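You operate a simulated robot arm through the tools that you are given. There is no shell and no other tool. Be economical: measure what you need, move in short steps, check, and stop when the job is done.

You are at the controls of a simulated two-armed robot. One attempt, no reset.

TASK
Put the card from the top of the paper pallets by the sink on the white tile. Take the lid off the pot marked "cyan" on the grey top of unit four and lay it down there. Switch the roller lever of unit four on. Turn the unit two knob a to 3. Put the paper pack on the clear half of the green top of unit two away on the bottom shelf of the paper rack. Put the paddle from the green top of unit two on the grey board. Take the bottle labelled "wash" from the front of the plate bench and put it on the grey top of unit three. Take the teal jar from the grey top of unit one and put it on the green top of unit three. Open the oil lid of unit four. Do these in any order. Set down upright: card, bottle, jar. The roller lever of unit four goes to its stop.

It is judged by the outcome, as a careful person would: the job done as asked, and still so three seconds after it is handed in. It fails if anything else is knocked over, pushed out of place, dropped, spilled or broken. A push-on lid holds only when it is set on centred and level and pressed home; a screw cap is set on level and turned clockwise until tight.

THE ROBOT
Two 7-joint arms with two-finger parallel grippers on one trunk, on a base that drives. Base frame: it is fixed to the floor where the robot stands at the start and does not move with it; the origin is under the middle of the robot, x ahead of it, y to its left, z up; the surface under the hand at the start is at about z = 1.08. Units: m, rad, N and s.
The left shoulder is at the start at [0.062, 0.2, 1.254], the right one opposite. With the tool pointing down near the work surface each hand reaches from about 0.32 to 0.72 m from the robot's upright axis, wherever it stands, measured 20 degrees to its own side. Places, roughly: blue bottle, bottle [-5, 4.5, 1]; blue pot, grey pot, yellow pot [-0.75, 1, 1]; bottom shelf of the paper rack [-5.3, 8.7, 0.3]; card [0.5, 0, 1]; green top of unit three [-2.4, 2.5, 1]; grey board (32x26x1 cm) [-2.3, -0.6, 1]; grey top of unit three [-0.8, 2.5, 1]; jar [-0.75, 5.5, 1]; oil lid of unit four [-0.9, 0.7, 1]; paddle (20x7x3 cm) [-2.2, 4.2, 1]; paper pack [-2.5, 4, 1]; roller lever of unit four [-2.1, 0.6, 1]; unit two knob a [-2, 3.8, 1]; white tile (12x12x2 cm) [0.8, -0.3, 1.1]. Payload 1.57 kg a hand.
The TCP of each hand is the grasp point between the finger pads, 0.03 m short of the fingertips. In the tool frame z runs along the fingers and y along their closing line. The gripper opens to 0.11 m. The fingers are 0.024 m wide and 0.012 m thick; the gripper's body (0.048 by 0.112 m) begins 0.078 m behind the TCP.
Orientation is that of the tool frame in the base frame, as a unit quaternion [x, y, z, w]. With the fingers straight down and closing along the base's y, the tool's x points along the base's -x, its y along +y and its z along -z.

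THE INTERFACE
- The arms move only by the tool servo_tool. It takes "left_motion", "right_motion" or both (then of equal length, played together; a hand with none holds still); each is a list of rows, each a list of 7 numbers: the shift along the base's x, y, z in m, then the turn, a rotation vector about the base's x, y, z in rad, then the closure in counts, from 0 (fully open) to 255 (shut). In form: [[dx, dy, dz, ax, ay, az, claw], ...]. A call has 1 to 12 rows; each row is the pose to reach, as a shift and turn from the pose commanded when the call began. Each row takes 0.2 s and may step no farther than 0.05 m and 0.15 rad from the row before; otherwise, or with a gripper value out of range, the whole call is refused. A pose out of reach is approached as far as the arm can. The call stops where the force on the tool passes 40 N (or 10 N more than at its start, if that is more) or the arm is blocked; 0.2 s more then pass. Each finger travels about 0.072 m/s and halts on what it meets, pressing with about 21 N; the grip force reading is that of the motor and also rises with nothing between the fingers. The clock runs only during rows and for 0.2 s after the last one: add rows that repeat a pose to give the fingers time. It gives the time, the measured TCP pose, the force on the tool (base axes), the opening and the grip force at its end, in the units of the frame above (readings bear some noise), with the torque about the TCP (base axes, N m) and any sound that the robot's microphone picked up.
- Cameras (640 x 400 px; columns grow to the right, rows downward): "scene" is now at [0.0753, 0.0677, 1.8349]; the picture's right is [0.84, -0.55, -0.00], its down [-0.43, -0.66, -0.61] and it looks along [0.33, 0.51, -0.79] (base axes); focal length 214 px, centre (320, 200). "left" rides on the left gripper at [0.07, -0.016, -0.141] in its tool frame; the picture's right is [0.23, 0.97, 0.00], its down [-0.85, 0.20, -0.48] and it looks along [-0.47, 0.11, 0.88] (tool axes); focal length 222 px, centre (320, 200). "right" rides on the right gripper at [0.07, 0.016, -0.141] in its tool frame; the picture's right is [-0.23, 0.97, 0.00], its down [-0.85, -0.20, -0.48] and it looks along [-0.47, -0.11, 0.88] (tool axes); focal length 222 px, centre (320, 200). There is no depth. A picture from a camera that has moved, and an enlarged one, comes with that camera's place and axes in the base frame and with its lens.
- grab_frame(camera): a new picture of that camera. No time passes.
- raise_lower(by): slides the trunk up (or, below 0, down) by that many m; the arms and the scene camera ride with it, the base frame stays. It gives what a move gives, with no picture.
- roll_base(legs): drives the robot by 1 to 6 legs, each [ahead, left, turn to the left] in m, m and rad, along the robot's own axes; the way and the turn of a leg run together, so that a leg with both is an arc; at most 1.5 m and 3.142 rad a leg. The arms and the cameras ride along, it lands a little off, and it stops where it bumps. It gives what a move gives.
- pan_tilt(pan, tilt): turns the head with the scene camera to pan (to the left, within 1.501 rad either way) and tilt (down, from -0.506 to 1.204), counted from straight ahead of the robot. It gives what a move gives.
- enlarge(camera, box): a new picture of the part [left, top, right, bottom] of that camera's present view, enlarged. No time passes.
- close_job(): hands the job in; it is judged then, once.

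Go step by step. Nothing tells you exact positions but the pictures and the camera data: compare them with the known pose of the tool, close in by small moves and look again before you grip or let go. The budget is 207 turns and 210 pictures, counting those below and the enlarged ones. Unless the task says otherwise, let go and move clear before handing in.

The tools are called by a JSON object that holds its "fn" and its "kwargs". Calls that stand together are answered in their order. servo_tool: Moves the arms, as the interface text tells. Its arguments: {"type":"object","properties":{"left_motion":{"type":"array"},"right_motion":{"type":"array"}},"required":[]} The other tools are called the same way: raise_lower (by) slides the trunk up or down; roll_base (legs) drives the base; pan_tilt (pan, tilt) turns the head that bears the scene camera; grab_frame (camera) takes a picture; enlarge (camera, box) takes an enlarged picture of a part of a camera's view; close_job () hands the job in.

At the start:

```text
time: 0.0
left_tcp_pos: [0.4025, 0.509, 1.3479]
left_orientation: [0.0, 1.0, 0.001, 0.0]
left_force: [-0.3, -0.5, -0.7]
left_moment: [0.02, 0.03, 0.0]
left_opening: 0.1101
left_grip_force: 0.1
right_tcp_pos: [0.4471, 0.0409, 1.3793]
right_orientation: [0.001, 1.0, -0.001, -0.001]
right_force: [0.3, 0.6, 0.6]
right_moment: [0.02, 0.02, 0.0]
right_opening: 0.1099
right_grip_force: 0.1
trunk travel left (down, up): [-0.85, 0.14]
robot x, y, heading: [-0.0004, -0.0006, 0.001]
head pan, tilt: [0.991, 0.913]
```

scene: 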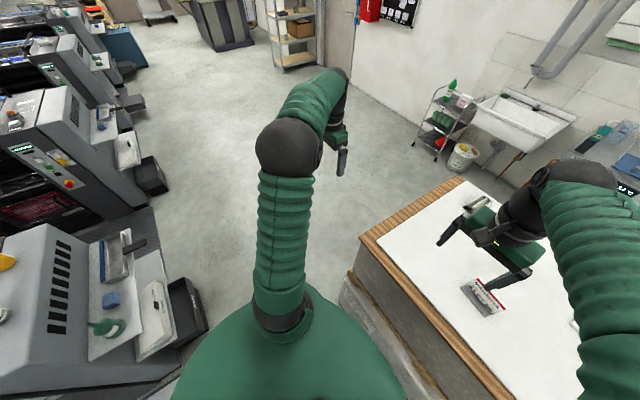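
right: 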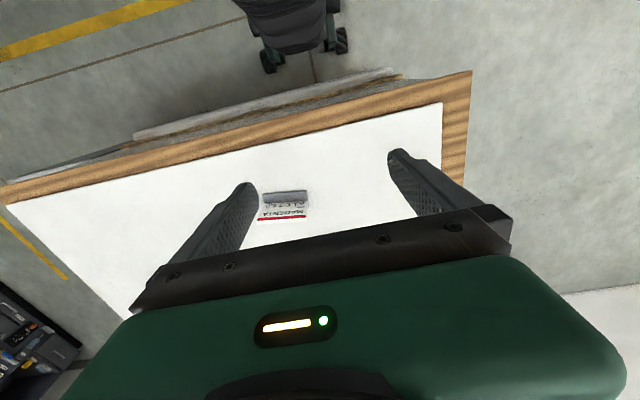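
left: 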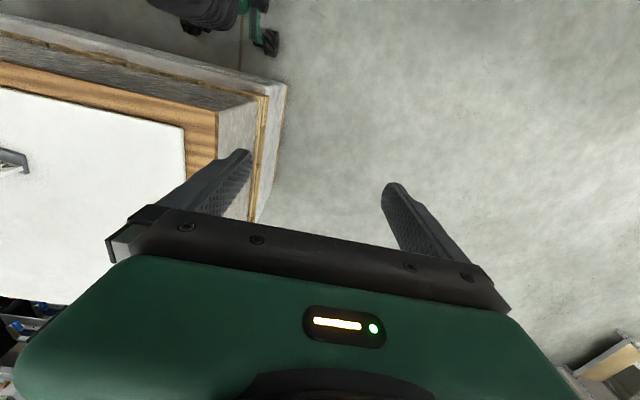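

I see the paper pallet in front of me with the card under the right hand. I'll look closer at the card and the white tile.

{"fn": "pan_tilt", "kwargs": {"pan": -0.2, "tilt": 0.95}}

{"fn": "grab_frame", "kwargs": {"camera": "scene"}}

{"fn": "enlarge", "kwargs": {"camera": "right", "box": [200, 140, 360, 240]}}

```text
time: 1.4
left_tcp_pos: [0.4025, 0.5079, 1.3487]
left_orientation: [0.001, 1.0, 0.001, 0.001]
left_force: [-0.4, 0.8, -0.4]
left_moment: [0.02, 0.01, 0.04]
left_opening: 0.1099
left_grip_force: 0.1
right_tcp_pos: [0.4484, 0.0399, 1.3807]
right_orientation: [-0.001, 1.0, 0.001, -0.001]
right_force: [0.6, 0.5, 0.2]
right_moment: [0.02, -0.02, 0.04]
right_opening: 0.1097
right_grip_force: 0.1
trunk travel left (down, up): [-0.85, 0.14]
robot x, y, heading: [-0.0037, -0.0003, -0.001]
head pan, tilt: [-0.201, 0.949]
```

```text
206 pictures are left
camera scene: at [0.1057, -0.0095, 1.8322], right [-0.2, -0.98, 0.0], down [-0.8, 0.16, -0.58], along [0.57, -0.12, -0.81], focal length 214 px, centre (320, 200)
```

scene: 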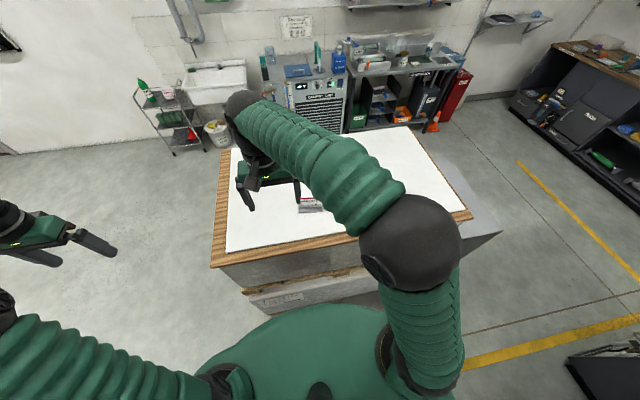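

```text
4.00 times, centred on (280, 190) of right
camera zoom: at [0.3786, 0.0571, 1.5218], right [0.23, 0.97, 0.0], down [0.86, -0.2, 0.48], along [0.47, -0.11, -0.88], focal length 888 px, centre (480, 240)
```

zoom: 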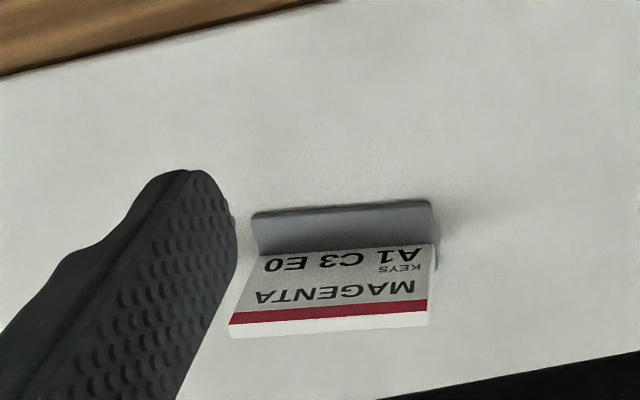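

{"fn": "enlarge", "kwargs": {"camera": "scene", "box": [270, 170, 350, 220]}}

{"fn": "enlarge", "kwargs": {"camera": "scene", "box": [220, 30, 480, 190]}}

```text
8.00 times, centred on (310, 195) of scene
camera zoom: at [0.1057, -0.0095, 1.8322], right [-0.2, -0.98, 0.0], down [-0.8, 0.16, -0.58], along [0.57, -0.12, -0.81], focal length 1716 px, centre (400, 240)
```

zoom: 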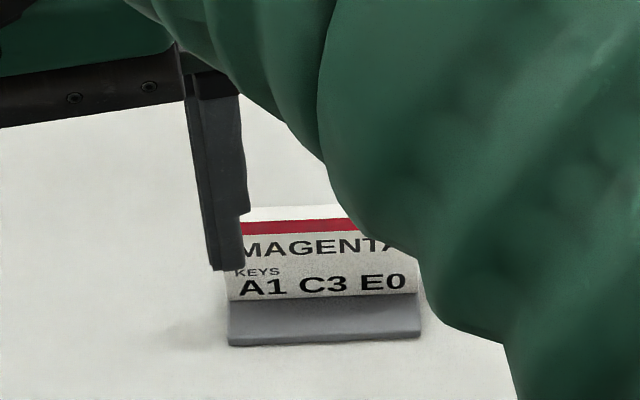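

```text
2.46 times, centred on (350, 110) of scene
camera zoom: at [0.1057, -0.0095, 1.8322], right [-0.2, -0.98, 0.0], down [-0.8, 0.16, -0.58], along [0.57, -0.12, -0.81], focal length 528 px, centre (246, 422)
```

zoom: 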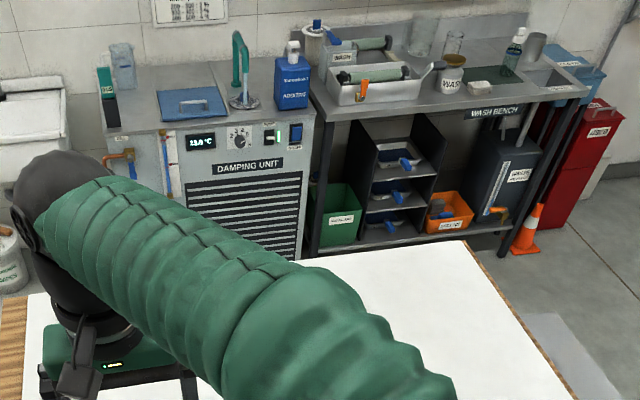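

{"fn": "servo_tool", "kwargs": {"right_motion": [[0, 0, 0, 0, 0, -0.14, 0], [0, 0, 0, 0, 0, -0.28, 0], [0, 0, 0, 0, 0, -0.42, 0], [0, 0, 0, 0, 0, -0.56, 0], [0, 0, 0, 0, 0, -0.7, 0], [0, 0, 0, 0, 0, -0.84, 0], [0, 0, 0, 0, 0, -0.98, 0], [0, 0, 0, 0, 0, -1.12, 0], [0, 0, 0, 0, 0, -1.26, 0], [0, 0, 0, 0, 0, -1.4, 0], [0, 0, 0, 0, 0, -1.5, 0], [0, 0, 0, 0, 0, -1.5708, 0]]}}

{"fn": "grab_frame", "kwargs": {"camera": "right"}}

{"fn": "grab_frame", "kwargs": {"camera": "scene"}}

```text
time: 4.0
left_tcp_pos: [0.4023, 0.5096, 1.3487]
left_orientation: [-0.001, 1.0, 0.0, 0.0]
left_force: [-0.1, 0.4, -0.5]
left_moment: [0.01, 0.02, 0.0]
left_opening: 0.1102
left_grip_force: 0.0
right_tcp_pos: [0.4472, 0.0402, 1.3811]
right_orientation: [0.708, 0.707, -0.001, 0.0]
right_force: [0.2, 0.5, 0.3]
right_moment: [0.02, 0.0, 0.0]
right_opening: 0.1102
right_grip_force: 0.0
trunk travel left (down, up): [-0.85, 0.14]
robot x, y, heading: [-0.0016, 0.0025, -0.004]
head pan, tilt: [-0.201, 0.949]
```

```text
202 pictures are left
camera right: at [0.4644, 0.111, 1.5214], right [0.97, -0.23, 0.0], down [-0.2, -0.85, 0.48], along [-0.11, -0.47, -0.88], focal length 222 px, centre (320, 200)
```

right: 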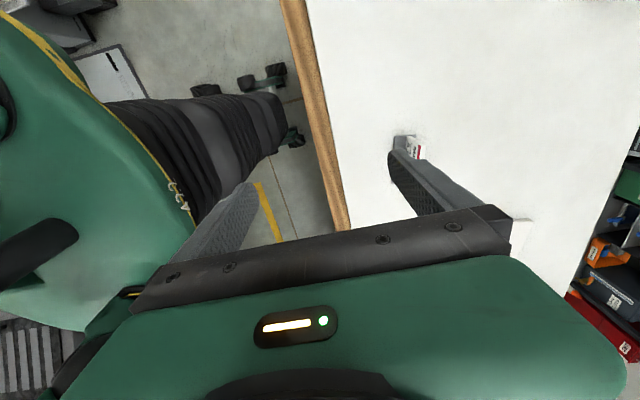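

```text
201 pictures are left
camera scene: at [0.1055, -0.0095, 1.8322], right [-0.2, -0.98, 0.0], down [-0.8, 0.16, -0.58], along [0.57, -0.12, -0.81], focal length 214 px, centre (320, 200)
```

scene: 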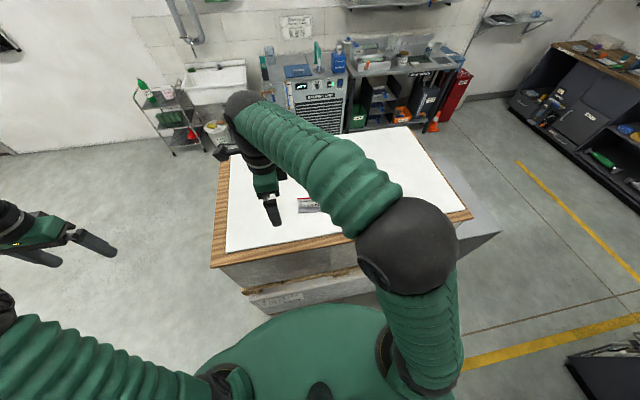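

{"fn": "servo_tool", "kwargs": {"right_motion": [[0.03, -0.02, 0, 0, 0, 0, 0], [0.06, -0.04, 0, 0, 0, 0, 0], [0.09, -0.05, 0, 0, 0, 0, 0], [0.12, -0.06, -0.02, 0, 0, 0, 0], [0.14, -0.07, -0.04, 0, 0, 0, 0], [0.14, -0.08, -0.06, 0, 0, 0, 0]]}}

{"fn": "grab_frame", "kwargs": {"camera": "right"}}

{"fn": "grab_frame", "kwargs": {"camera": "scene"}}

```text
time: 5.4
left_tcp_pos: [0.4015, 0.5084, 1.3508]
left_orientation: [0.0, 1.0, 0.001, 0.0]
left_force: [-0.1, 0.1, -0.1]
left_moment: [0.01, 0.01, -0.02]
left_opening: 0.1101
left_grip_force: 0.0
right_tcp_pos: [0.5872, -0.0409, 1.3209]
right_orientation: [0.707, 0.707, 0.0, 0.001]
right_force: [-0.4, 0.2, 0.4]
right_moment: [0.0, 0.03, 0.0]
right_opening: 0.1101
right_grip_force: 0.1
trunk travel left (down, up): [-0.85, 0.14]
robot x, y, heading: [-0.0033, 0.0007, -0.002]
head pan, tilt: [-0.201, 0.949]
```

```text
200 pictures are left
camera right: at [0.6042, 0.03, 1.4623], right [0.97, -0.23, 0.0], down [-0.2, -0.85, 0.48], along [-0.11, -0.47, -0.88], focal length 222 px, centre (320, 200)
```

right: 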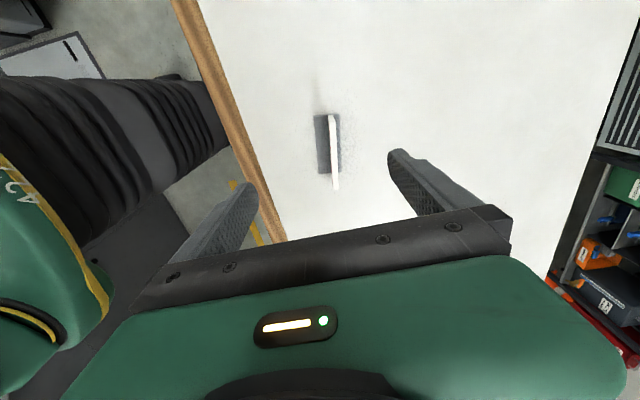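

```text
199 pictures are left
camera scene: at [0.1061, -0.0107, 1.8322], right [-0.2, -0.98, 0.0], down [-0.8, 0.16, -0.58], along [0.57, -0.12, -0.81], focal length 214 px, centre (320, 200)
```

scene: 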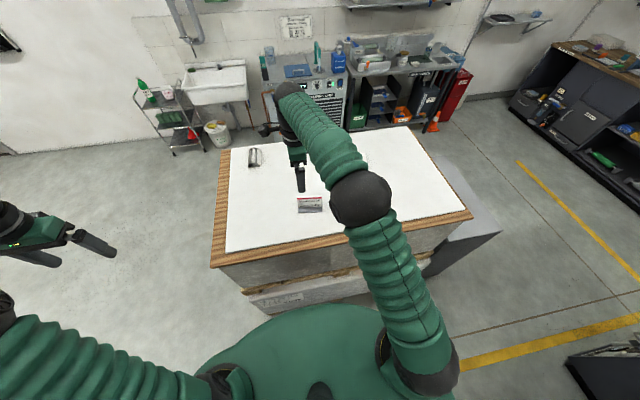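

{"fn": "servo_tool", "kwargs": {"right_motion": [[0.01, -0.02, -0.04, 0, 0, -0.1, 0], [0.018, -0.034, -0.08, 0, 0, -0.18, 0], [0.018, -0.034, -0.11, 0, 0, -0.18, 0]]}}

{"fn": "grab_frame", "kwargs": {"camera": "right"}}

{"fn": "enlarge", "kwargs": {"camera": "scene", "box": [220, 110, 480, 270]}}

```text
time: 6.2
left_tcp_pos: [0.4012, 0.5079, 1.3489]
left_orientation: [0.0, 1.0, 0.001, 0.0]
left_force: [-0.2, 0.3, 0.5]
left_moment: [0.01, -0.01, 0.02]
left_opening: 0.1098
left_grip_force: 0.0
right_tcp_pos: [0.6046, -0.0736, 1.2101]
right_orientation: [0.769, 0.64, 0.0, 0.0]
right_force: [-0.8, -0.1, -0.4]
right_moment: [-0.05, -0.01, -0.01]
right_opening: 0.11
right_grip_force: 0.0
trunk travel left (down, up): [-0.85, 0.14]
robot x, y, heading: [0.0016, -0.0014, -0.003]
head pan, tilt: [-0.201, 0.949]
```

```text
198 pictures are left
camera right: at [0.634, -0.0077, 1.352], right [0.92, -0.4, 0.0], down [-0.35, -0.8, 0.48], along [-0.19, -0.44, -0.88], focal length 222 px, centre (320, 200)
```

right: 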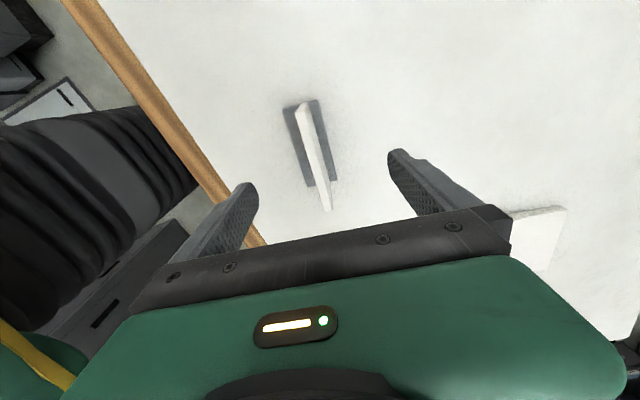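

```text
2.46 times, centred on (350, 190) of scene
camera zoom: at [0.1063, -0.0109, 1.8322], right [-0.2, -0.98, 0.0], down [-0.8, 0.16, -0.58], along [0.57, -0.12, -0.81], focal length 528 px, centre (246, 225)
```

zoom: 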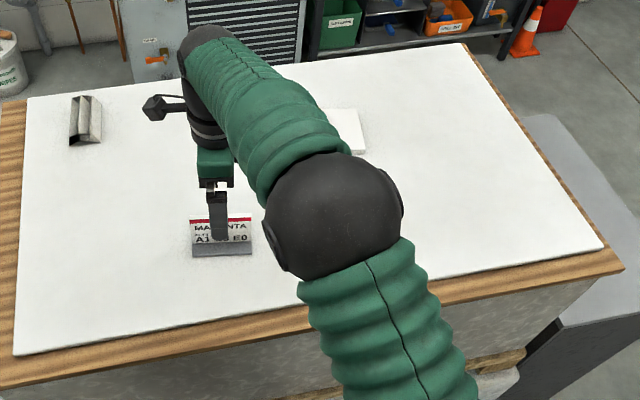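

{"fn": "servo_tool", "kwargs": {"right_motion": [[-0.002, 0, -0.04, 0, 0, -0.03, 0], [-0.002, 0, -0.075, 0, 0, -0.03, 0], [-0.002, 0, -0.085, 0, 0, -0.03, 130]]}}

{"fn": "grab_frame", "kwargs": {"camera": "right"}}

{"fn": "enlarge", "kwargs": {"camera": "scene", "box": [270, 170, 350, 220]}}

```text
time: 7.0
left_tcp_pos: [0.4017, 0.5077, 1.348]
left_orientation: [-0.001, 1.0, 0.001, -0.001]
left_force: [0.2, -0.3, 0.5]
left_moment: [0.02, 0.01, 0.0]
left_opening: 0.1099
left_grip_force: 0.1
right_tcp_pos: [0.604, -0.0746, 1.1253]
right_orientation: [0.777, 0.629, -0.001, 0.0]
right_force: [0.5, 0.6, 0.6]
right_moment: [0.02, 0.0, 0.01]
right_opening: 0.0553
right_grip_force: 0.0
trunk travel left (down, up): [-0.85, 0.14]
robot x, y, heading: [0.0006, 0.0037, 0.002]
head pan, tilt: [-0.201, 0.949]
```

```text
196 pictures are left
camera right: at [0.6343, -0.0083, 1.2668], right [0.91, -0.43, 0.0], down [-0.37, -0.79, 0.48], along [-0.2, -0.43, -0.88], focal length 222 px, centre (320, 200)
```

right: 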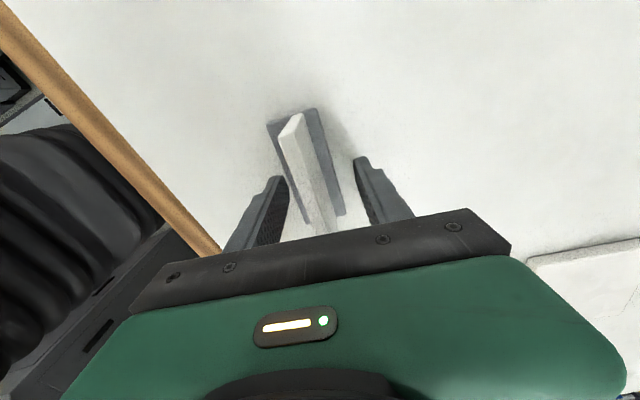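

```text
8.00 times, centred on (310, 195) of scene
camera zoom: at [0.1062, -0.0103, 1.8322], right [-0.2, -0.98, 0.0], down [-0.8, 0.16, -0.58], along [0.57, -0.12, -0.81], focal length 1716 px, centre (400, 240)
```

zoom: 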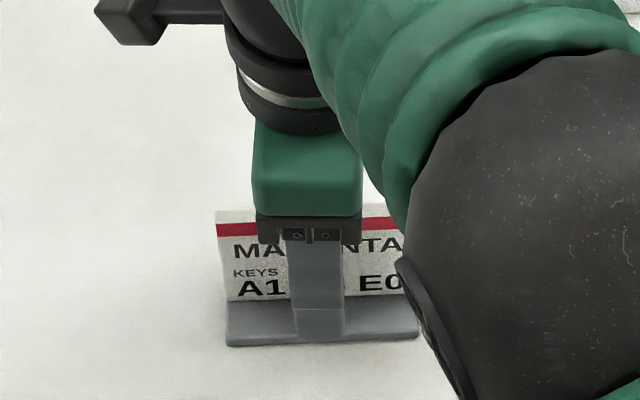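

{"fn": "servo_tool", "kwargs": {"right_motion": [[0, 0, 0, 0, 0, 0, 190], [0, 0, 0, 0, 0, 0, 255], [0, 0, 0, 0, 0, 0, 255], [0, 0, 0, 0, 0, 0, 255]]}}

{"fn": "grab_frame", "kwargs": {"camera": "right"}}

```text
time: 8.0
left_tcp_pos: [0.4025, 0.5081, 1.3484]
left_orientation: [0.0, 1.0, 0.002, 0.001]
left_force: [-0.4, 0.1, 0.0]
left_moment: [-0.01, -0.01, 0.0]
left_opening: 0.1099
left_grip_force: 0.2
right_tcp_pos: [0.6032, -0.0737, 1.1262]
right_orientation: [0.777, 0.63, -0.001, 0.001]
right_force: [0.5, 0.1, 0.4]
right_moment: [-0.02, 0.0, -0.03]
right_opening: 0.0085
right_grip_force: 20.9
trunk travel left (down, up): [-0.85, 0.14]
robot x, y, heading: [-0.0024, -0.0012, 0.0]
head pan, tilt: [-0.201, 0.949]
```

```text
194 pictures are left
camera right: at [0.6351, -0.008, 1.2667], right [0.91, -0.43, 0.0], down [-0.37, -0.79, 0.48], along [-0.2, -0.43, -0.88], focal length 222 px, centre (320, 200)
```

right: 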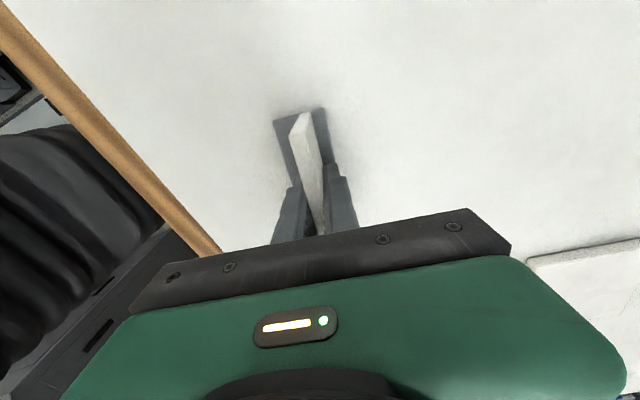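

{"fn": "servo_tool", "kwargs": {"right_motion": [[0, 0, 0.03, 0, 0, 0, 255], [0, 0, 0.07, 0, 0, 0, 255], [-0.03, 0, 0.11, 0, 0, 0, 255]]}}

{"fn": "pan_tilt", "kwargs": {"pan": 0.0, "tilt": 1.2}}

{"fn": "grab_frame", "kwargs": {"camera": "scene"}}

{"fn": "grab_frame", "kwargs": {"camera": "left"}}

```text
time: 8.8
left_tcp_pos: [0.3986, 0.509, 1.3496]
left_orientation: [-0.001, 1.0, 0.0, 0.0]
left_force: [-0.4, 0.0, -0.5]
left_moment: [0.0, -0.01, 0.0]
left_opening: 0.1102
left_grip_force: 0.1
right_tcp_pos: [0.5697, -0.0742, 1.2381]
right_orientation: [0.778, 0.629, -0.001, 0.001]
right_force: [0.1, -0.1, 0.7]
right_moment: [-0.01, -0.04, -0.02]
right_opening: 0.0085
right_grip_force: 21.4
trunk travel left (down, up): [-0.85, 0.14]
robot x, y, heading: [0.0012, -0.0016, -0.003]
head pan, tilt: [-0.201, 0.949]
```

```text
time: 9.6
left_tcp_pos: [0.4014, 0.5092, 1.3497]
left_orientation: [0.0, 1.0, 0.001, 0.001]
left_force: [0.6, -1.0, -0.6]
left_moment: [-0.03, 0.04, 0.04]
left_opening: 0.1101
left_grip_force: 0.1
right_tcp_pos: [0.5717, -0.0739, 1.2365]
right_orientation: [0.777, 0.629, 0.0, 0.001]
right_force: [0.4, 0.0, -1.3]
right_moment: [-0.04, 0.02, -0.02]
right_opening: 0.0082
right_grip_force: 20.6
trunk travel left (down, up): [-0.85, 0.14]
robot x, y, heading: [-0.0002, -0.0011, 0.002]
head pan, tilt: [0.0, 1.201]
```

```text
193 pictures are left
camera scene: at [0.0892, 0.0045, 1.8161], right [0.0, -1.0, 0.0], down [-0.93, 0.0, -0.36], along [0.36, 0.0, -0.93], focal length 214 px, centre (320, 200)
```

scene: 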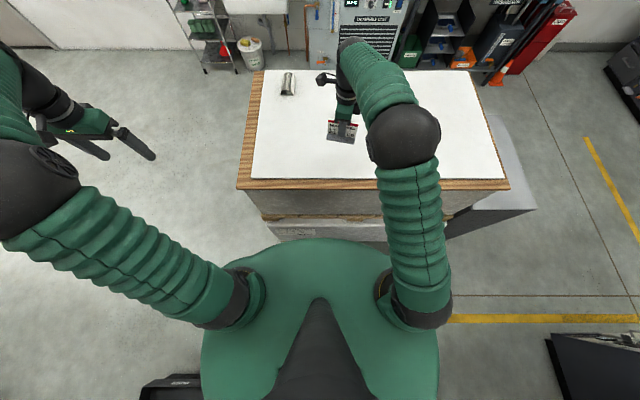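

```text
192 pictures are left
camera left: at [0.3301, 0.492, 1.491], right [-0.23, 0.97, 0.0], down [0.85, 0.2, 0.48], along [0.47, 0.11, -0.88], focal length 222 px, centre (320, 200)
```

left: 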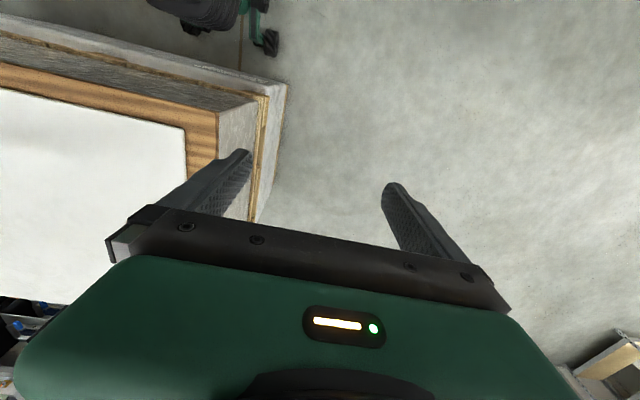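

{"fn": "roll_base", "kwargs": {"legs": [[0.1, -0.15, 0]]}}

{"fn": "grab_frame", "kwargs": {"camera": "right"}}

{"fn": "grab_frame", "kwargs": {"camera": "scene"}}

```text
time: 11.1
left_tcp_pos: [0.4989, 0.3726, 1.3444]
left_orientation: [-0.001, 1.0, -0.005, 0.001]
left_force: [-0.4, 0.9, -0.2]
left_moment: [0.03, -0.05, 0.05]
left_opening: 0.1103
left_grip_force: 0.2
right_tcp_pos: [0.6704, -0.211, 1.238]
right_orientation: [0.777, 0.63, -0.003, 0.005]
right_force: [-0.3, 0.5, -0.3]
right_moment: [-0.03, -0.04, 0.01]
right_opening: 0.0082
right_grip_force: 21.2
trunk travel left (down, up): [-0.85, 0.14]
robot x, y, heading: [0.1012, -0.1504, 0.003]
head pan, tilt: [0.0, 1.201]
```

```text
191 pictures are left
camera right: at [0.7004, -0.1444, 1.3787], right [0.91, -0.42, 0.01], down [-0.37, -0.79, 0.49], along [-0.2, -0.44, -0.87], focal length 222 px, centre (320, 200)
```

right: 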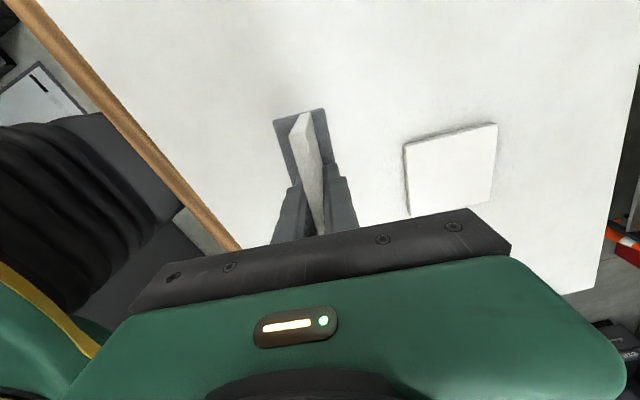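

```text
190 pictures are left
camera scene: at [0.1865, -0.1226, 1.816], right [0.0, -1.0, 0.01], down [-0.93, -0.01, -0.36], along [0.36, -0.01, -0.93], focal length 214 px, centre (320, 200)
```

scene: 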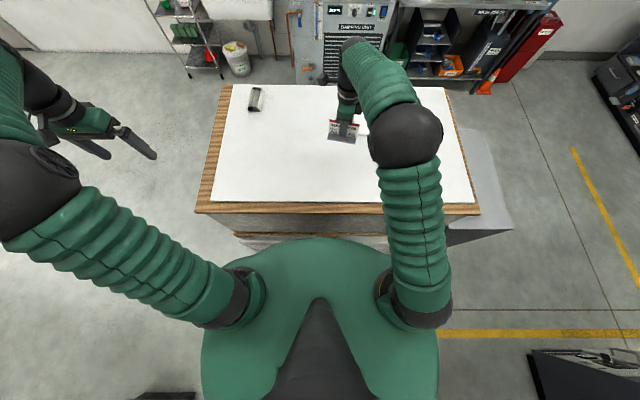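

{"fn": "servo_tool", "kwargs": {"right_motion": [[0.04, -0.028, 0, 0, 0, 0, 255], [0.08, -0.056, 0, 0, 0, 0, 255], [0.12, -0.084, 0, 0, 0, 0.01, 255], [0.146, -0.111, 0, 0, 0, 0.02, 255], [0.146, -0.111, -0.03, 0, 0, 0.02, 255], [0.146, -0.111, -0.06, 0, 0, 0.02, 255]]}}

{"fn": "grab_frame", "kwargs": {"camera": "right"}}

{"fn": "enlarge", "kwargs": {"camera": "scene", "box": [280, 70, 440, 170]}}

```text
time: 12.5
left_tcp_pos: [0.5047, 0.3489, 1.3511]
left_orientation: [0.0, 1.0, 0.004, -0.001]
left_force: [0.1, 0.3, 0.8]
left_moment: [0.06, 0.02, 0.02]
left_opening: 0.1101
left_grip_force: 0.0
right_tcp_pos: [0.7845, -0.3393, 1.1837]
right_orientation: [0.771, 0.637, 0.0, -0.003]
right_force: [1.0, -0.4, -0.6]
right_moment: [0.03, 0.02, 0.02]
right_opening: 0.0087
right_grip_force: 20.5
right hand out of reach, approached as far as the arm can: row 3, 4, 5, 6
trunk travel left (down, up): [-0.85, 0.14]
robot x, y, heading: [0.0987, -0.1472, -0.002]
head pan, tilt: [0.0, 1.201]
```

```text
189 pictures are left
camera right: at [0.8152, -0.2744, 1.3254], right [0.91, -0.41, -0.01], down [-0.35, -0.81, 0.47], along [-0.2, -0.43, -0.88], focal length 222 px, centre (320, 200)
```

right: 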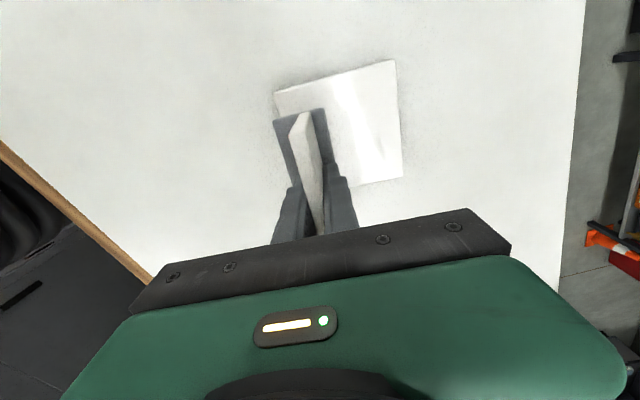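

```text
4.00 times, centred on (360, 120) of scene
camera zoom: at [0.1959, -0.1533, 1.8157], right [0.0, -1.0, 0.0], down [-0.93, 0.0, -0.36], along [0.36, 0.0, -0.93], focal length 858 px, centre (160, 520)
```

zoom: 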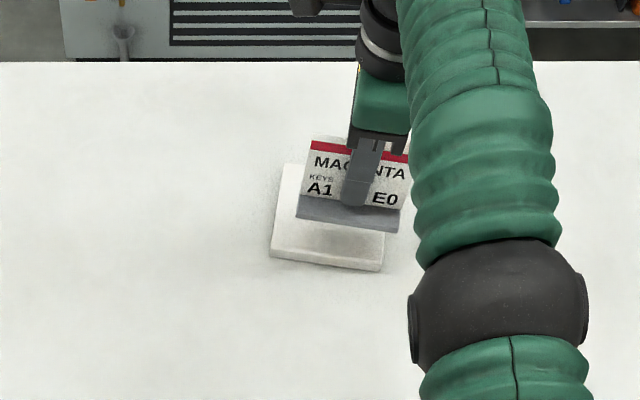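

{"fn": "roll_base", "kwargs": {"legs": [[0.04, 0, 0]]}}

{"fn": "servo_tool", "kwargs": {"right_motion": [[0, 0, 0, 0, 0, 0, 255], [0, 0, 0, 0, 0, 0, 255]]}}

{"fn": "grab_frame", "kwargs": {"camera": "right"}}

```text
time: 13.3
left_tcp_pos: [0.5074, 0.3647, 1.3516]
left_orientation: [-0.001, 1.0, 0.0, 0.001]
left_force: [-0.3, 0.9, 0.2]
left_moment: [-0.19, -0.02, 0.01]
left_opening: 0.1099
left_grip_force: 0.0
right_tcp_pos: [0.7874, -0.3262, 1.1927]
right_orientation: [0.77, 0.638, 0.001, 0.004]
right_force: [-0.7, 2.3, 0.7]
right_moment: [-0.13, -0.07, -0.02]
right_opening: 0.0087
right_grip_force: 21.0
trunk travel left (down, up): [-0.85, 0.14]
robot x, y, heading: [0.1096, -0.1467, -0.004]
head pan, tilt: [0.0, 1.201]
```

```text
time: 13.9
left_tcp_pos: [0.5079, 0.3539, 1.3514]
left_orientation: [0.0, 1.0, 0.004, 0.001]
left_force: [0.2, 0.6, -0.4]
left_moment: [0.02, -0.03, 0.0]
left_opening: 0.1101
left_grip_force: 0.0
right_tcp_pos: [0.788, -0.3349, 1.1861]
right_orientation: [0.771, 0.637, 0.002, -0.001]
right_force: [0.7, -0.1, 0.0]
right_moment: [-0.01, -0.03, 0.03]
right_opening: 0.0086
right_grip_force: 20.6
trunk travel left (down, up): [-0.85, 0.14]
robot x, y, heading: [0.107, -0.1441, -0.004]
head pan, tilt: [0.0, 1.201]
```

```text
187 pictures are left
camera right: at [0.817, -0.2699, 1.3282], right [0.91, -0.41, 0.0], down [-0.36, -0.8, 0.47], along [-0.19, -0.43, -0.88], focal length 222 px, centre (320, 200)
```

right: 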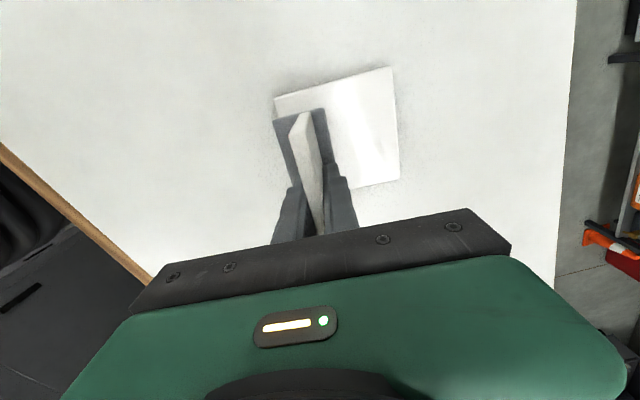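

{"fn": "raise_lower", "kwargs": {"by": 0.1}}

{"fn": "servo_tool", "kwargs": {"right_motion": [[0.012, 0.003, -0.03, 0, 0, 0, 255], [0.024, 0.005, -0.07, 0, 0, 0, 255], [0.028, 0.005, -0.1, 0, 0, 0, 255], [0.028, 0.005, -0.1, 0, 0, 0, 255]]}}

{"fn": "grab_frame", "kwargs": {"camera": "right"}}

```text
time: 15.3
left_tcp_pos: [0.5094, 0.3555, 1.4519]
left_orientation: [-0.001, 1.0, 0.003, 0.0]
left_force: [-0.3, 0.5, 0.1]
left_moment: [-0.01, 0.01, -0.03]
left_opening: 0.1101
left_grip_force: 0.0
right_tcp_pos: [0.7875, -0.3332, 1.2858]
right_orientation: [0.77, 0.638, 0.002, 0.0]
right_force: [-0.1, 0.1, -0.2]
right_moment: [0.03, 0.0, 0.01]
right_opening: 0.0087
right_grip_force: 21.1
trunk travel left (down, up): [-0.95, 0.04]
robot x, y, heading: [0.1065, -0.144, -0.001]
head pan, tilt: [0.0, 1.201]
```

```text
time: 16.3
left_tcp_pos: [0.5095, 0.3575, 1.4501]
left_orientation: [0.0, 1.0, 0.003, -0.001]
left_force: [0.3, -0.5, 0.3]
left_moment: [-0.01, -0.02, 0.0]
left_opening: 0.1102
left_grip_force: 0.0
right_tcp_pos: [0.7918, -0.3259, 1.1952]
right_orientation: [0.771, 0.637, 0.002, -0.001]
right_force: [1.5, -0.1, -1.6]
right_moment: [0.01, -0.07, -0.01]
right_opening: 0.0086
right_grip_force: 20.9
right hand out of reach, approached as far as the arm can: row 1, 2, 3, 4
trunk travel left (down, up): [-0.95, 0.04]
robot x, y, heading: [0.1095, -0.1463, -0.007]
head pan, tilt: [0.0, 1.201]
```

```text
186 pictures are left
camera right: at [0.8218, -0.2607, 1.3359], right [0.91, -0.41, 0.0], down [-0.36, -0.8, 0.47], along [-0.19, -0.43, -0.88], focal length 222 px, centre (320, 200)
```

right: 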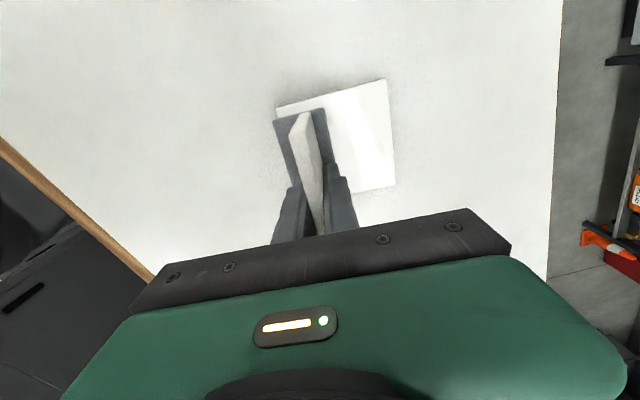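

{"fn": "servo_tool", "kwargs": {"right_motion": [[0.0, 0, -0.02, 0, 0, 0, 255], [0.0, 0, -0.03, 0, 0, 0, 255], [0.0, 0, -0.03, 0, 0, 0, 255]]}}

{"fn": "enlarge", "kwargs": {"camera": "scene", "box": [280, 70, 440, 170]}}

{"fn": "grab_frame", "kwargs": {"camera": "right"}}

```text
time: 17.1
left_tcp_pos: [0.5084, 0.3565, 1.4507]
left_orientation: [0.0, 1.0, 0.003, 0.0]
left_force: [-0.9, 0.1, 0.1]
left_moment: [0.02, 0.01, 0.02]
left_opening: 0.1101
left_grip_force: 0.0
right_tcp_pos: [0.7905, -0.3255, 1.1646]
right_orientation: [0.771, 0.637, 0.002, 0.0]
right_force: [0.3, 0.2, -1.0]
right_moment: [-0.01, -0.01, 0.0]
right_opening: 0.0084
right_grip_force: 21.1
trunk travel left (down, up): [-0.95, 0.04]
robot x, y, heading: [0.1059, -0.1433, -0.004]
head pan, tilt: [0.0, 1.201]
```

```text
4.00 times, centred on (360, 120) of scene
camera zoom: at [0.196, -0.1444, 1.9182], right [0.0, -1.0, 0.0], down [-0.93, 0.0, -0.36], along [0.36, 0.0, -0.93], focal length 858 px, centre (160, 520)
```

zoom: 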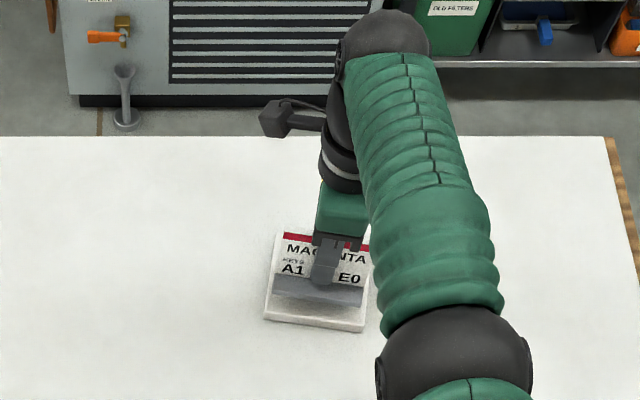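

```text
184 pictures are left
camera right: at [0.8205, -0.2608, 1.3056], right [0.91, -0.41, 0.0], down [-0.36, -0.8, 0.47], along [-0.19, -0.43, -0.88], focal length 222 px, centre (320, 200)
```

right: 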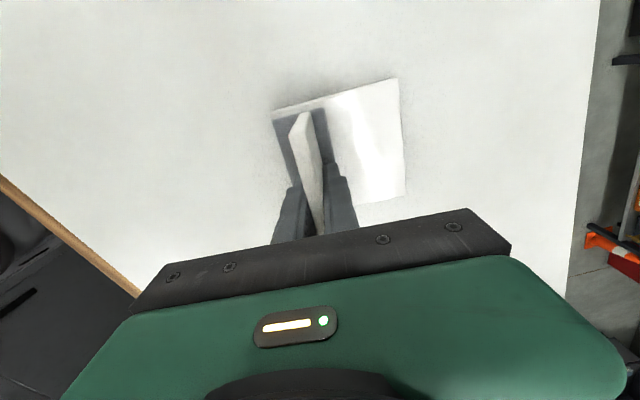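

{"fn": "servo_tool", "kwargs": {"right_motion": [[0.01, -0.003, -0.005, 0, 0, 0, 255], [0.016, -0.006, -0.01, 0, 0, 0, 255], [0.016, -0.006, -0.013, 0, 0, 0, 255], [0.016, -0.006, -0.015, 0, 0, 0, 255], [0.016, -0.006, -0.015, 0, 0, 0, 255]]}}

{"fn": "enlarge", "kwargs": {"camera": "scene", "box": [320, 100, 400, 150]}}

{"fn": "grab_frame", "kwargs": {"camera": "right"}}

```text
time: 18.3
left_tcp_pos: [0.5106, 0.3569, 1.45]
left_orientation: [0.0, 1.0, 0.003, 0.0]
left_force: [-1.2, 0.3, -0.4]
left_moment: [0.01, 0.02, 0.01]
left_opening: 0.1101
left_grip_force: 0.0
right_tcp_pos: [0.7898, -0.3315, 1.1524]
right_orientation: [0.771, 0.637, 0.002, 0.0]
right_force: [-0.1, -0.9, -0.4]
right_moment: [-0.01, 0.01, 0.02]
right_opening: 0.0087
right_grip_force: 20.7
right hand out of reach, approached as far as the arm can: row 1, 2, 3, 4, 5
trunk travel left (down, up): [-0.95, 0.04]
robot x, y, heading: [0.1089, -0.1488, -0.005]
head pan, tilt: [0.0, 1.201]
```

```text
8.00 times, centred on (360, 125) of scene
camera zoom: at [0.1967, -0.1445, 1.9181], right [0.0, -1.0, 0.0], down [-0.93, 0.0, -0.36], along [0.36, 0.0, -0.93], focal length 1716 px, centre (0, 800)
```

zoom: 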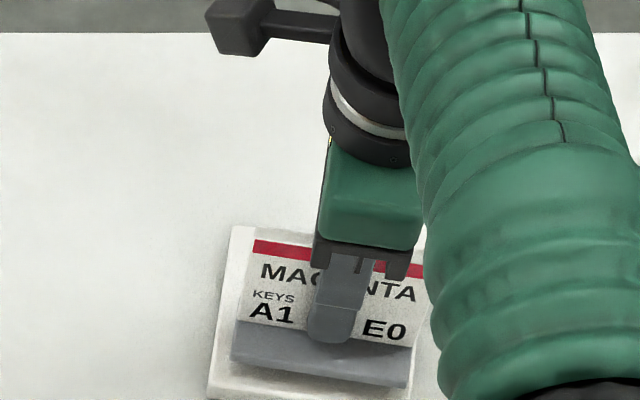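

```text
182 pictures are left
camera right: at [0.82, -0.2658, 1.2943], right [0.91, -0.41, 0.0], down [-0.36, -0.8, 0.47], along [-0.19, -0.43, -0.88], focal length 222 px, centre (320, 200)
```

right: 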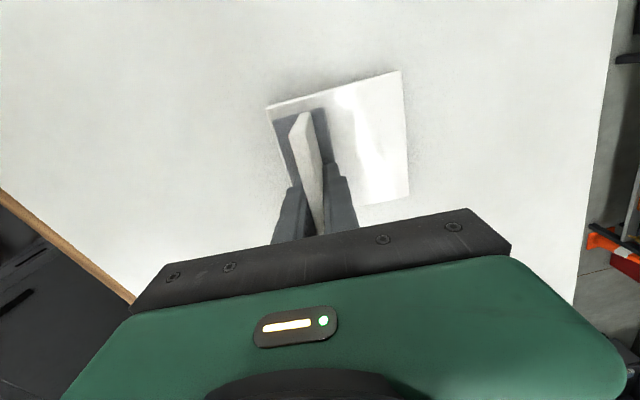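

{"fn": "servo_tool", "kwargs": {"right_motion": [[0, 0, -0.002, 0, 0, 0, 255], [0, 0, -0.004, 0, 0, 0, 255], [0, 0, -0.005, 0, 0, 0, 255], [0, 0, -0.005, 0, 0, 0, 255]]}}

{"fn": "enlarge", "kwargs": {"camera": "scene", "box": [320, 100, 400, 150]}}

```text
time: 19.3
left_tcp_pos: [0.5087, 0.3563, 1.4505]
left_orientation: [0.0, 1.0, 0.003, 0.0]
left_force: [-0.4, 0.1, -0.6]
left_moment: [0.01, -0.02, 0.0]
left_opening: 0.1104
left_grip_force: 0.1
right_tcp_pos: [0.7906, -0.3308, 1.148]
right_orientation: [0.77, 0.638, 0.001, -0.001]
right_force: [-0.4, 0.7, -0.4]
right_moment: [-0.01, -0.01, -0.01]
right_opening: 0.0085
right_grip_force: 20.8
trunk travel left (down, up): [-0.95, 0.04]
robot x, y, heading: [0.1084, -0.1448, -0.002]
head pan, tilt: [0.0, 1.201]
```

```text
8.00 times, centred on (360, 125) of scene
camera zoom: at [0.1965, -0.1445, 1.9181], right [0.0, -1.0, 0.0], down [-0.93, 0.0, -0.36], along [0.36, 0.0, -0.93], focal length 1716 px, centre (0, 800)
```

zoom: 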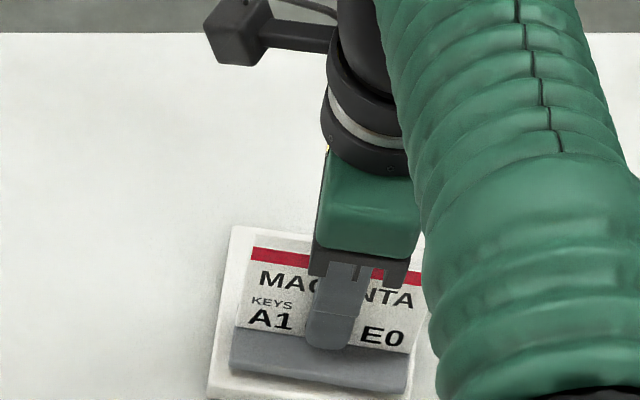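

{"fn": "servo_tool", "kwargs": {"right_motion": [[0, 0, -0.002, 0, 0, 0, 255], [0, 0, -0.003, 0, 0, 0, 255], [0, 0, -0.004, 0, 0, 0, 255], [0, 0, -0.004, 0, 0, 0, 255]]}}

```text
time: 20.3
left_tcp_pos: [0.5088, 0.3558, 1.4504]
left_orientation: [0.0, 1.0, 0.003, 0.0]
left_force: [-0.5, -0.5, 0.4]
left_moment: [0.0, 0.03, -0.04]
left_opening: 0.1102
left_grip_force: 0.0
right_tcp_pos: [0.7888, -0.3311, 1.1437]
right_orientation: [0.771, 0.637, 0.001, -0.001]
right_force: [1.1, 0.8, -1.2]
right_moment: [0.01, 0.0, -0.01]
right_opening: 0.0084
right_grip_force: 21.1
trunk travel left (down, up): [-0.95, 0.04]
robot x, y, heading: [0.1074, -0.1467, -0.008]
head pan, tilt: [0.0, 1.201]
```

{"fn": "servo_tool", "kwargs": {"right_motion": [[0, 0, -0.001, 0, 0, 0, 255], [0, 0, -0.002, 0, 0, 0, 255], [0, 0, -0.003, 0, 0, 0, 255], [0, 0, -0.004, 0, 0, 0, 255], [0, 0, -0.004, 0, 0, 0, 255]]}}

{"fn": "enlarge", "kwargs": {"camera": "scene", "box": [320, 110, 380, 150]}}

```text
time: 21.5
left_tcp_pos: [0.5071, 0.3557, 1.4534]
left_orientation: [0.0, 1.0, 0.003, 0.002]
left_force: [-0.9, 0.5, 0.5]
left_moment: [-0.04, 0.02, 0.0]
left_opening: 0.11
left_grip_force: 0.1
right_tcp_pos: [0.7859, -0.3329, 1.141]
right_orientation: [0.771, 0.637, 0.003, 0.001]
right_force: [-2.1, -5.4, 12.6]
right_moment: [-0.19, 0.28, 0.05]
right_opening: 0.0085
right_grip_force: 21.3
right hand out of reach, approached as far as the arm can: row 3
trunk travel left (down, up): [-0.95, 0.04]
robot x, y, heading: [0.1088, -0.1441, -0.001]
head pan, tilt: [0.0, 1.201]
```

```text
10.00 times, centred on (350, 130) of scene
camera zoom: at [0.1927, -0.1451, 1.9184], right [0.0, -1.0, 0.0], down [-0.93, 0.0, -0.36], along [0.36, 0.0, -0.93], focal length 2145 px, centre (20, 900)
```

zoom: 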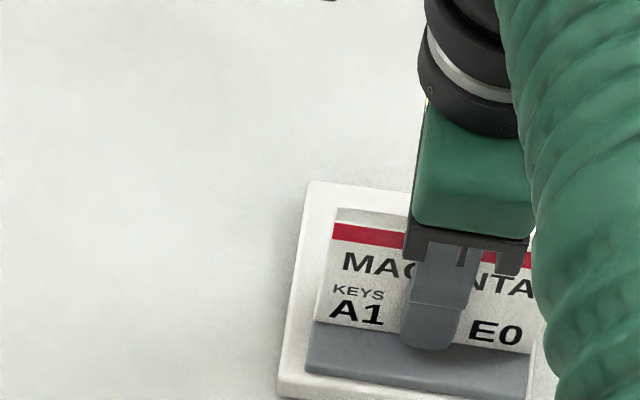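

{"fn": "servo_tool", "kwargs": {"right_motion": [[0, 0, 0.001, 0, 0, 0, 200], [0, 0, 0.001, 0, 0, 0, 120], [0, 0, 0.001, 0, 0, 0, 40], [0, 0, 0.001, 0, 0, 0, 0], [0, 0, 0.03, 0, 0, 0, 0], [0, 0, 0.08, 0, 0, 0, 0], [-0.03, 0, 0.12, 0, 0, 0, 0]]}}

{"fn": "grab_frame", "kwargs": {"camera": "right"}}

{"fn": "enlarge", "kwargs": {"camera": "scene", "box": [320, 110, 380, 150]}}

```text
time: 23.1
left_tcp_pos: [0.505, 0.3574, 1.4506]
left_orientation: [-0.001, 1.0, 0.003, 0.002]
left_force: [-0.4, 0.0, -0.3]
left_moment: [-0.04, -0.01, 0.01]
left_opening: 0.1102
left_grip_force: 0.1
right_tcp_pos: [0.7587, -0.3305, 1.2604]
right_orientation: [0.771, 0.637, 0.004, 0.0]
right_force: [-1.5, -0.1, 0.0]
right_moment: [0.02, -0.03, -0.02]
right_opening: 0.1097
right_grip_force: 0.1
trunk travel left (down, up): [-0.95, 0.04]
robot x, y, heading: [0.1113, -0.1461, -0.001]
head pan, tilt: [0.0, 1.201]
```

```text
179 pictures are left
camera right: at [0.7867, -0.2646, 1.4024], right [0.91, -0.41, 0.0], down [-0.36, -0.8, 0.47], along [-0.19, -0.44, -0.88], focal length 222 px, centre (320, 200)
```

right: 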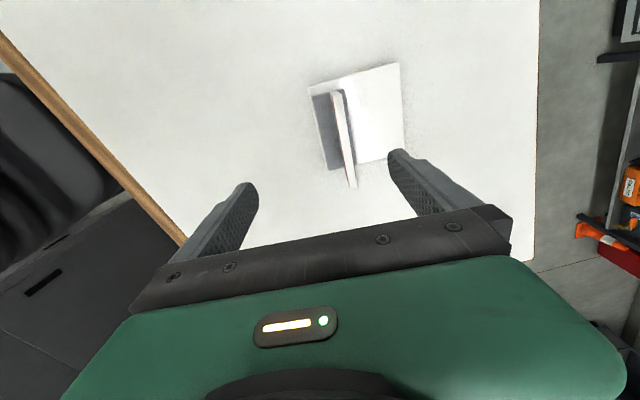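

```text
10.00 times, centred on (350, 130) of scene
camera zoom: at [0.1919, -0.1432, 1.9182], right [0.0, -1.0, 0.0], down [-0.93, 0.0, -0.36], along [0.36, 0.0, -0.93], focal length 2145 px, centre (20, 900)
```

zoom: 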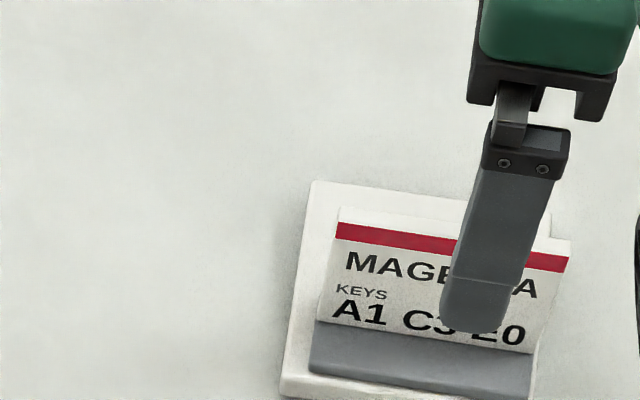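

{"fn": "servo_tool", "kwargs": {"right_motion": [[-0.04, 0, 0.02, 0, 0, 0, 0], [-0.08, 0, 0.04, 0, 0, 0, 0], [-0.12, 0, 0.05, 0, 0, 0, 0], [-0.16, 0, 0.06, 0, 0, 0, 0], [-0.2, 0, 0.06, 0, 0, 0, 0], [-0.24, 0, 0.06, 0, 0, 0, 0], [-0.28, 0, 0.06, 0, 0, 0, 0]]}}

{"fn": "roll_base", "kwargs": {"legs": [[-0.35, 0, 0], [0, 0, 1.4]]}}

{"fn": "pan_tilt", "kwargs": {"pan": 0.3, "tilt": 0.5}}

{"fn": "grab_frame", "kwargs": {"camera": "scene"}}

```text
time: 24.7
left_tcp_pos: [0.5055, 0.3555, 1.4516]
left_orientation: [0.0, 1.0, 0.003, 0.001]
left_force: [0.0, -0.3, -0.3]
left_moment: [0.0, -0.01, -0.02]
left_opening: 0.1102
left_grip_force: 0.1
right_tcp_pos: [0.4767, -0.3314, 1.3218]
right_orientation: [0.771, 0.637, 0.004, -0.001]
right_force: [-0.5, -0.7, 0.1]
right_moment: [0.0, 0.0, 0.02]
right_opening: 0.1097
right_grip_force: 0.1
trunk travel left (down, up): [-0.95, 0.04]
robot x, y, heading: [0.1063, -0.1443, -0.003]
head pan, tilt: [0.0, 1.201]
```

```text
time: 30.4
left_tcp_pos: [-0.664, 0.3363, 1.4486]
left_orientation: [-0.644, 0.765, 0.002, -0.002]
left_force: [-0.2, -0.2, 0.1]
left_moment: [-0.02, 0.01, 0.0]
left_opening: 0.1102
left_grip_force: 0.1
right_tcp_pos: [0.0084, 0.1893, 1.3169]
right_orientation: [0.18, 0.984, 0.002, -0.001]
right_force: [1.1, -0.3, 1.3]
right_moment: [0.01, 0.0, -0.03]
right_opening: 0.1101
right_grip_force: 0.1
trunk travel left (down, up): [-0.95, 0.04]
robot x, y, heading: [-0.2397, -0.1452, 1.397]
head pan, tilt: [0.0, 1.201]
```

```text
time: 31.5
left_tcp_pos: [-0.6649, 0.335, 1.4479]
left_orientation: [-0.644, 0.765, 0.002, -0.002]
left_force: [0.0, 0.5, 0.1]
left_moment: [-0.01, 0.0, 0.01]
left_opening: 0.1095
left_grip_force: 0.1
right_tcp_pos: [0.0082, 0.1899, 1.3185]
right_orientation: [0.18, 0.984, 0.001, -0.002]
right_force: [0.9, -0.1, 0.3]
right_moment: [0.01, 0.01, 0.02]
right_opening: 0.1098
right_grip_force: 0.1
trunk travel left (down, up): [-0.95, 0.04]
robot x, y, heading: [-0.2394, -0.1465, 1.393]
head pan, tilt: [0.3, 0.499]
```

```text
177 pictures are left
camera scene: at [-0.2444, -0.0202, 1.9696], right [0.99, 0.13, 0.0], down [0.06, -0.48, -0.88], along [-0.11, 0.87, -0.48], focal length 214 px, centre (320, 200)
```

scene: 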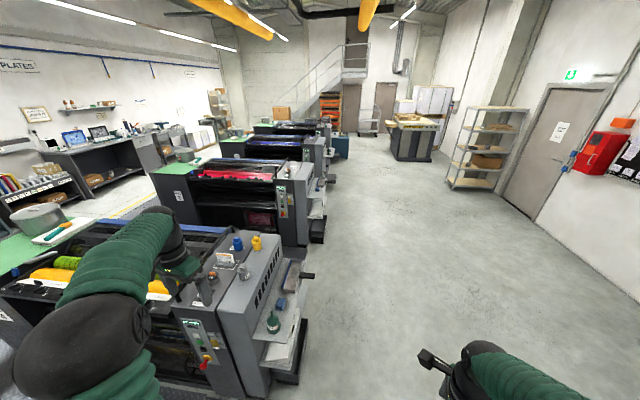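

{"fn": "enlarge", "kwargs": {"camera": "scene", "box": [160, 220, 320, 400]}}

{"fn": "enlarge", "kwargs": {"camera": "scene", "box": [0, 100, 160, 300]}}

{"fn": "enlarge", "kwargs": {"camera": "scene", "box": [160, 80, 360, 220]}}

```text
2.22 times, centred on (240, 310) of scene
camera zoom: at [-0.2444, -0.0202, 1.9696], right [0.99, 0.13, 0.0], down [0.06, -0.48, -0.88], along [-0.11, 0.87, -0.48], focal length 477 px, centre (498, -44)
```

zoom: 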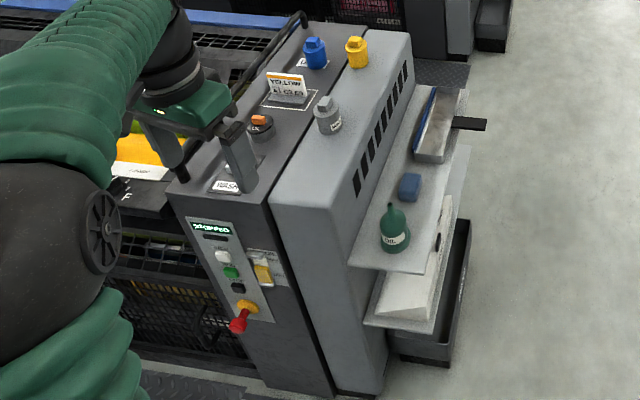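

```text
2.00 times, centred on (80, 200) of scene
camera zoom: at [-0.2444, -0.0202, 1.9696], right [0.99, 0.13, 0.0], down [0.06, -0.48, -0.88], along [-0.11, 0.87, -0.48], focal length 429 px, centre (800, 200)
```

zoom: 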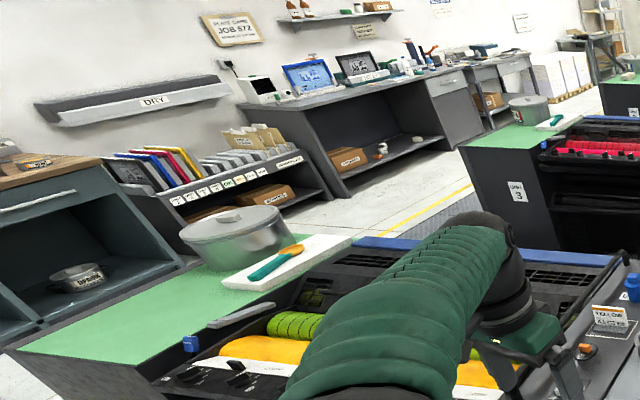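

```text
2.86 times, centred on (260, 150) of scene
camera zoom: at [-0.2444, -0.0202, 1.9696], right [0.99, 0.13, 0.0], down [0.06, -0.48, -0.88], along [-0.11, 0.87, -0.48], focal length 613 px, centre (491, 343)
```

zoom: 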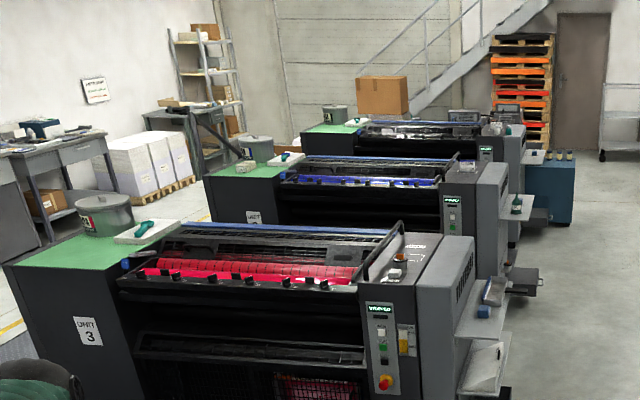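

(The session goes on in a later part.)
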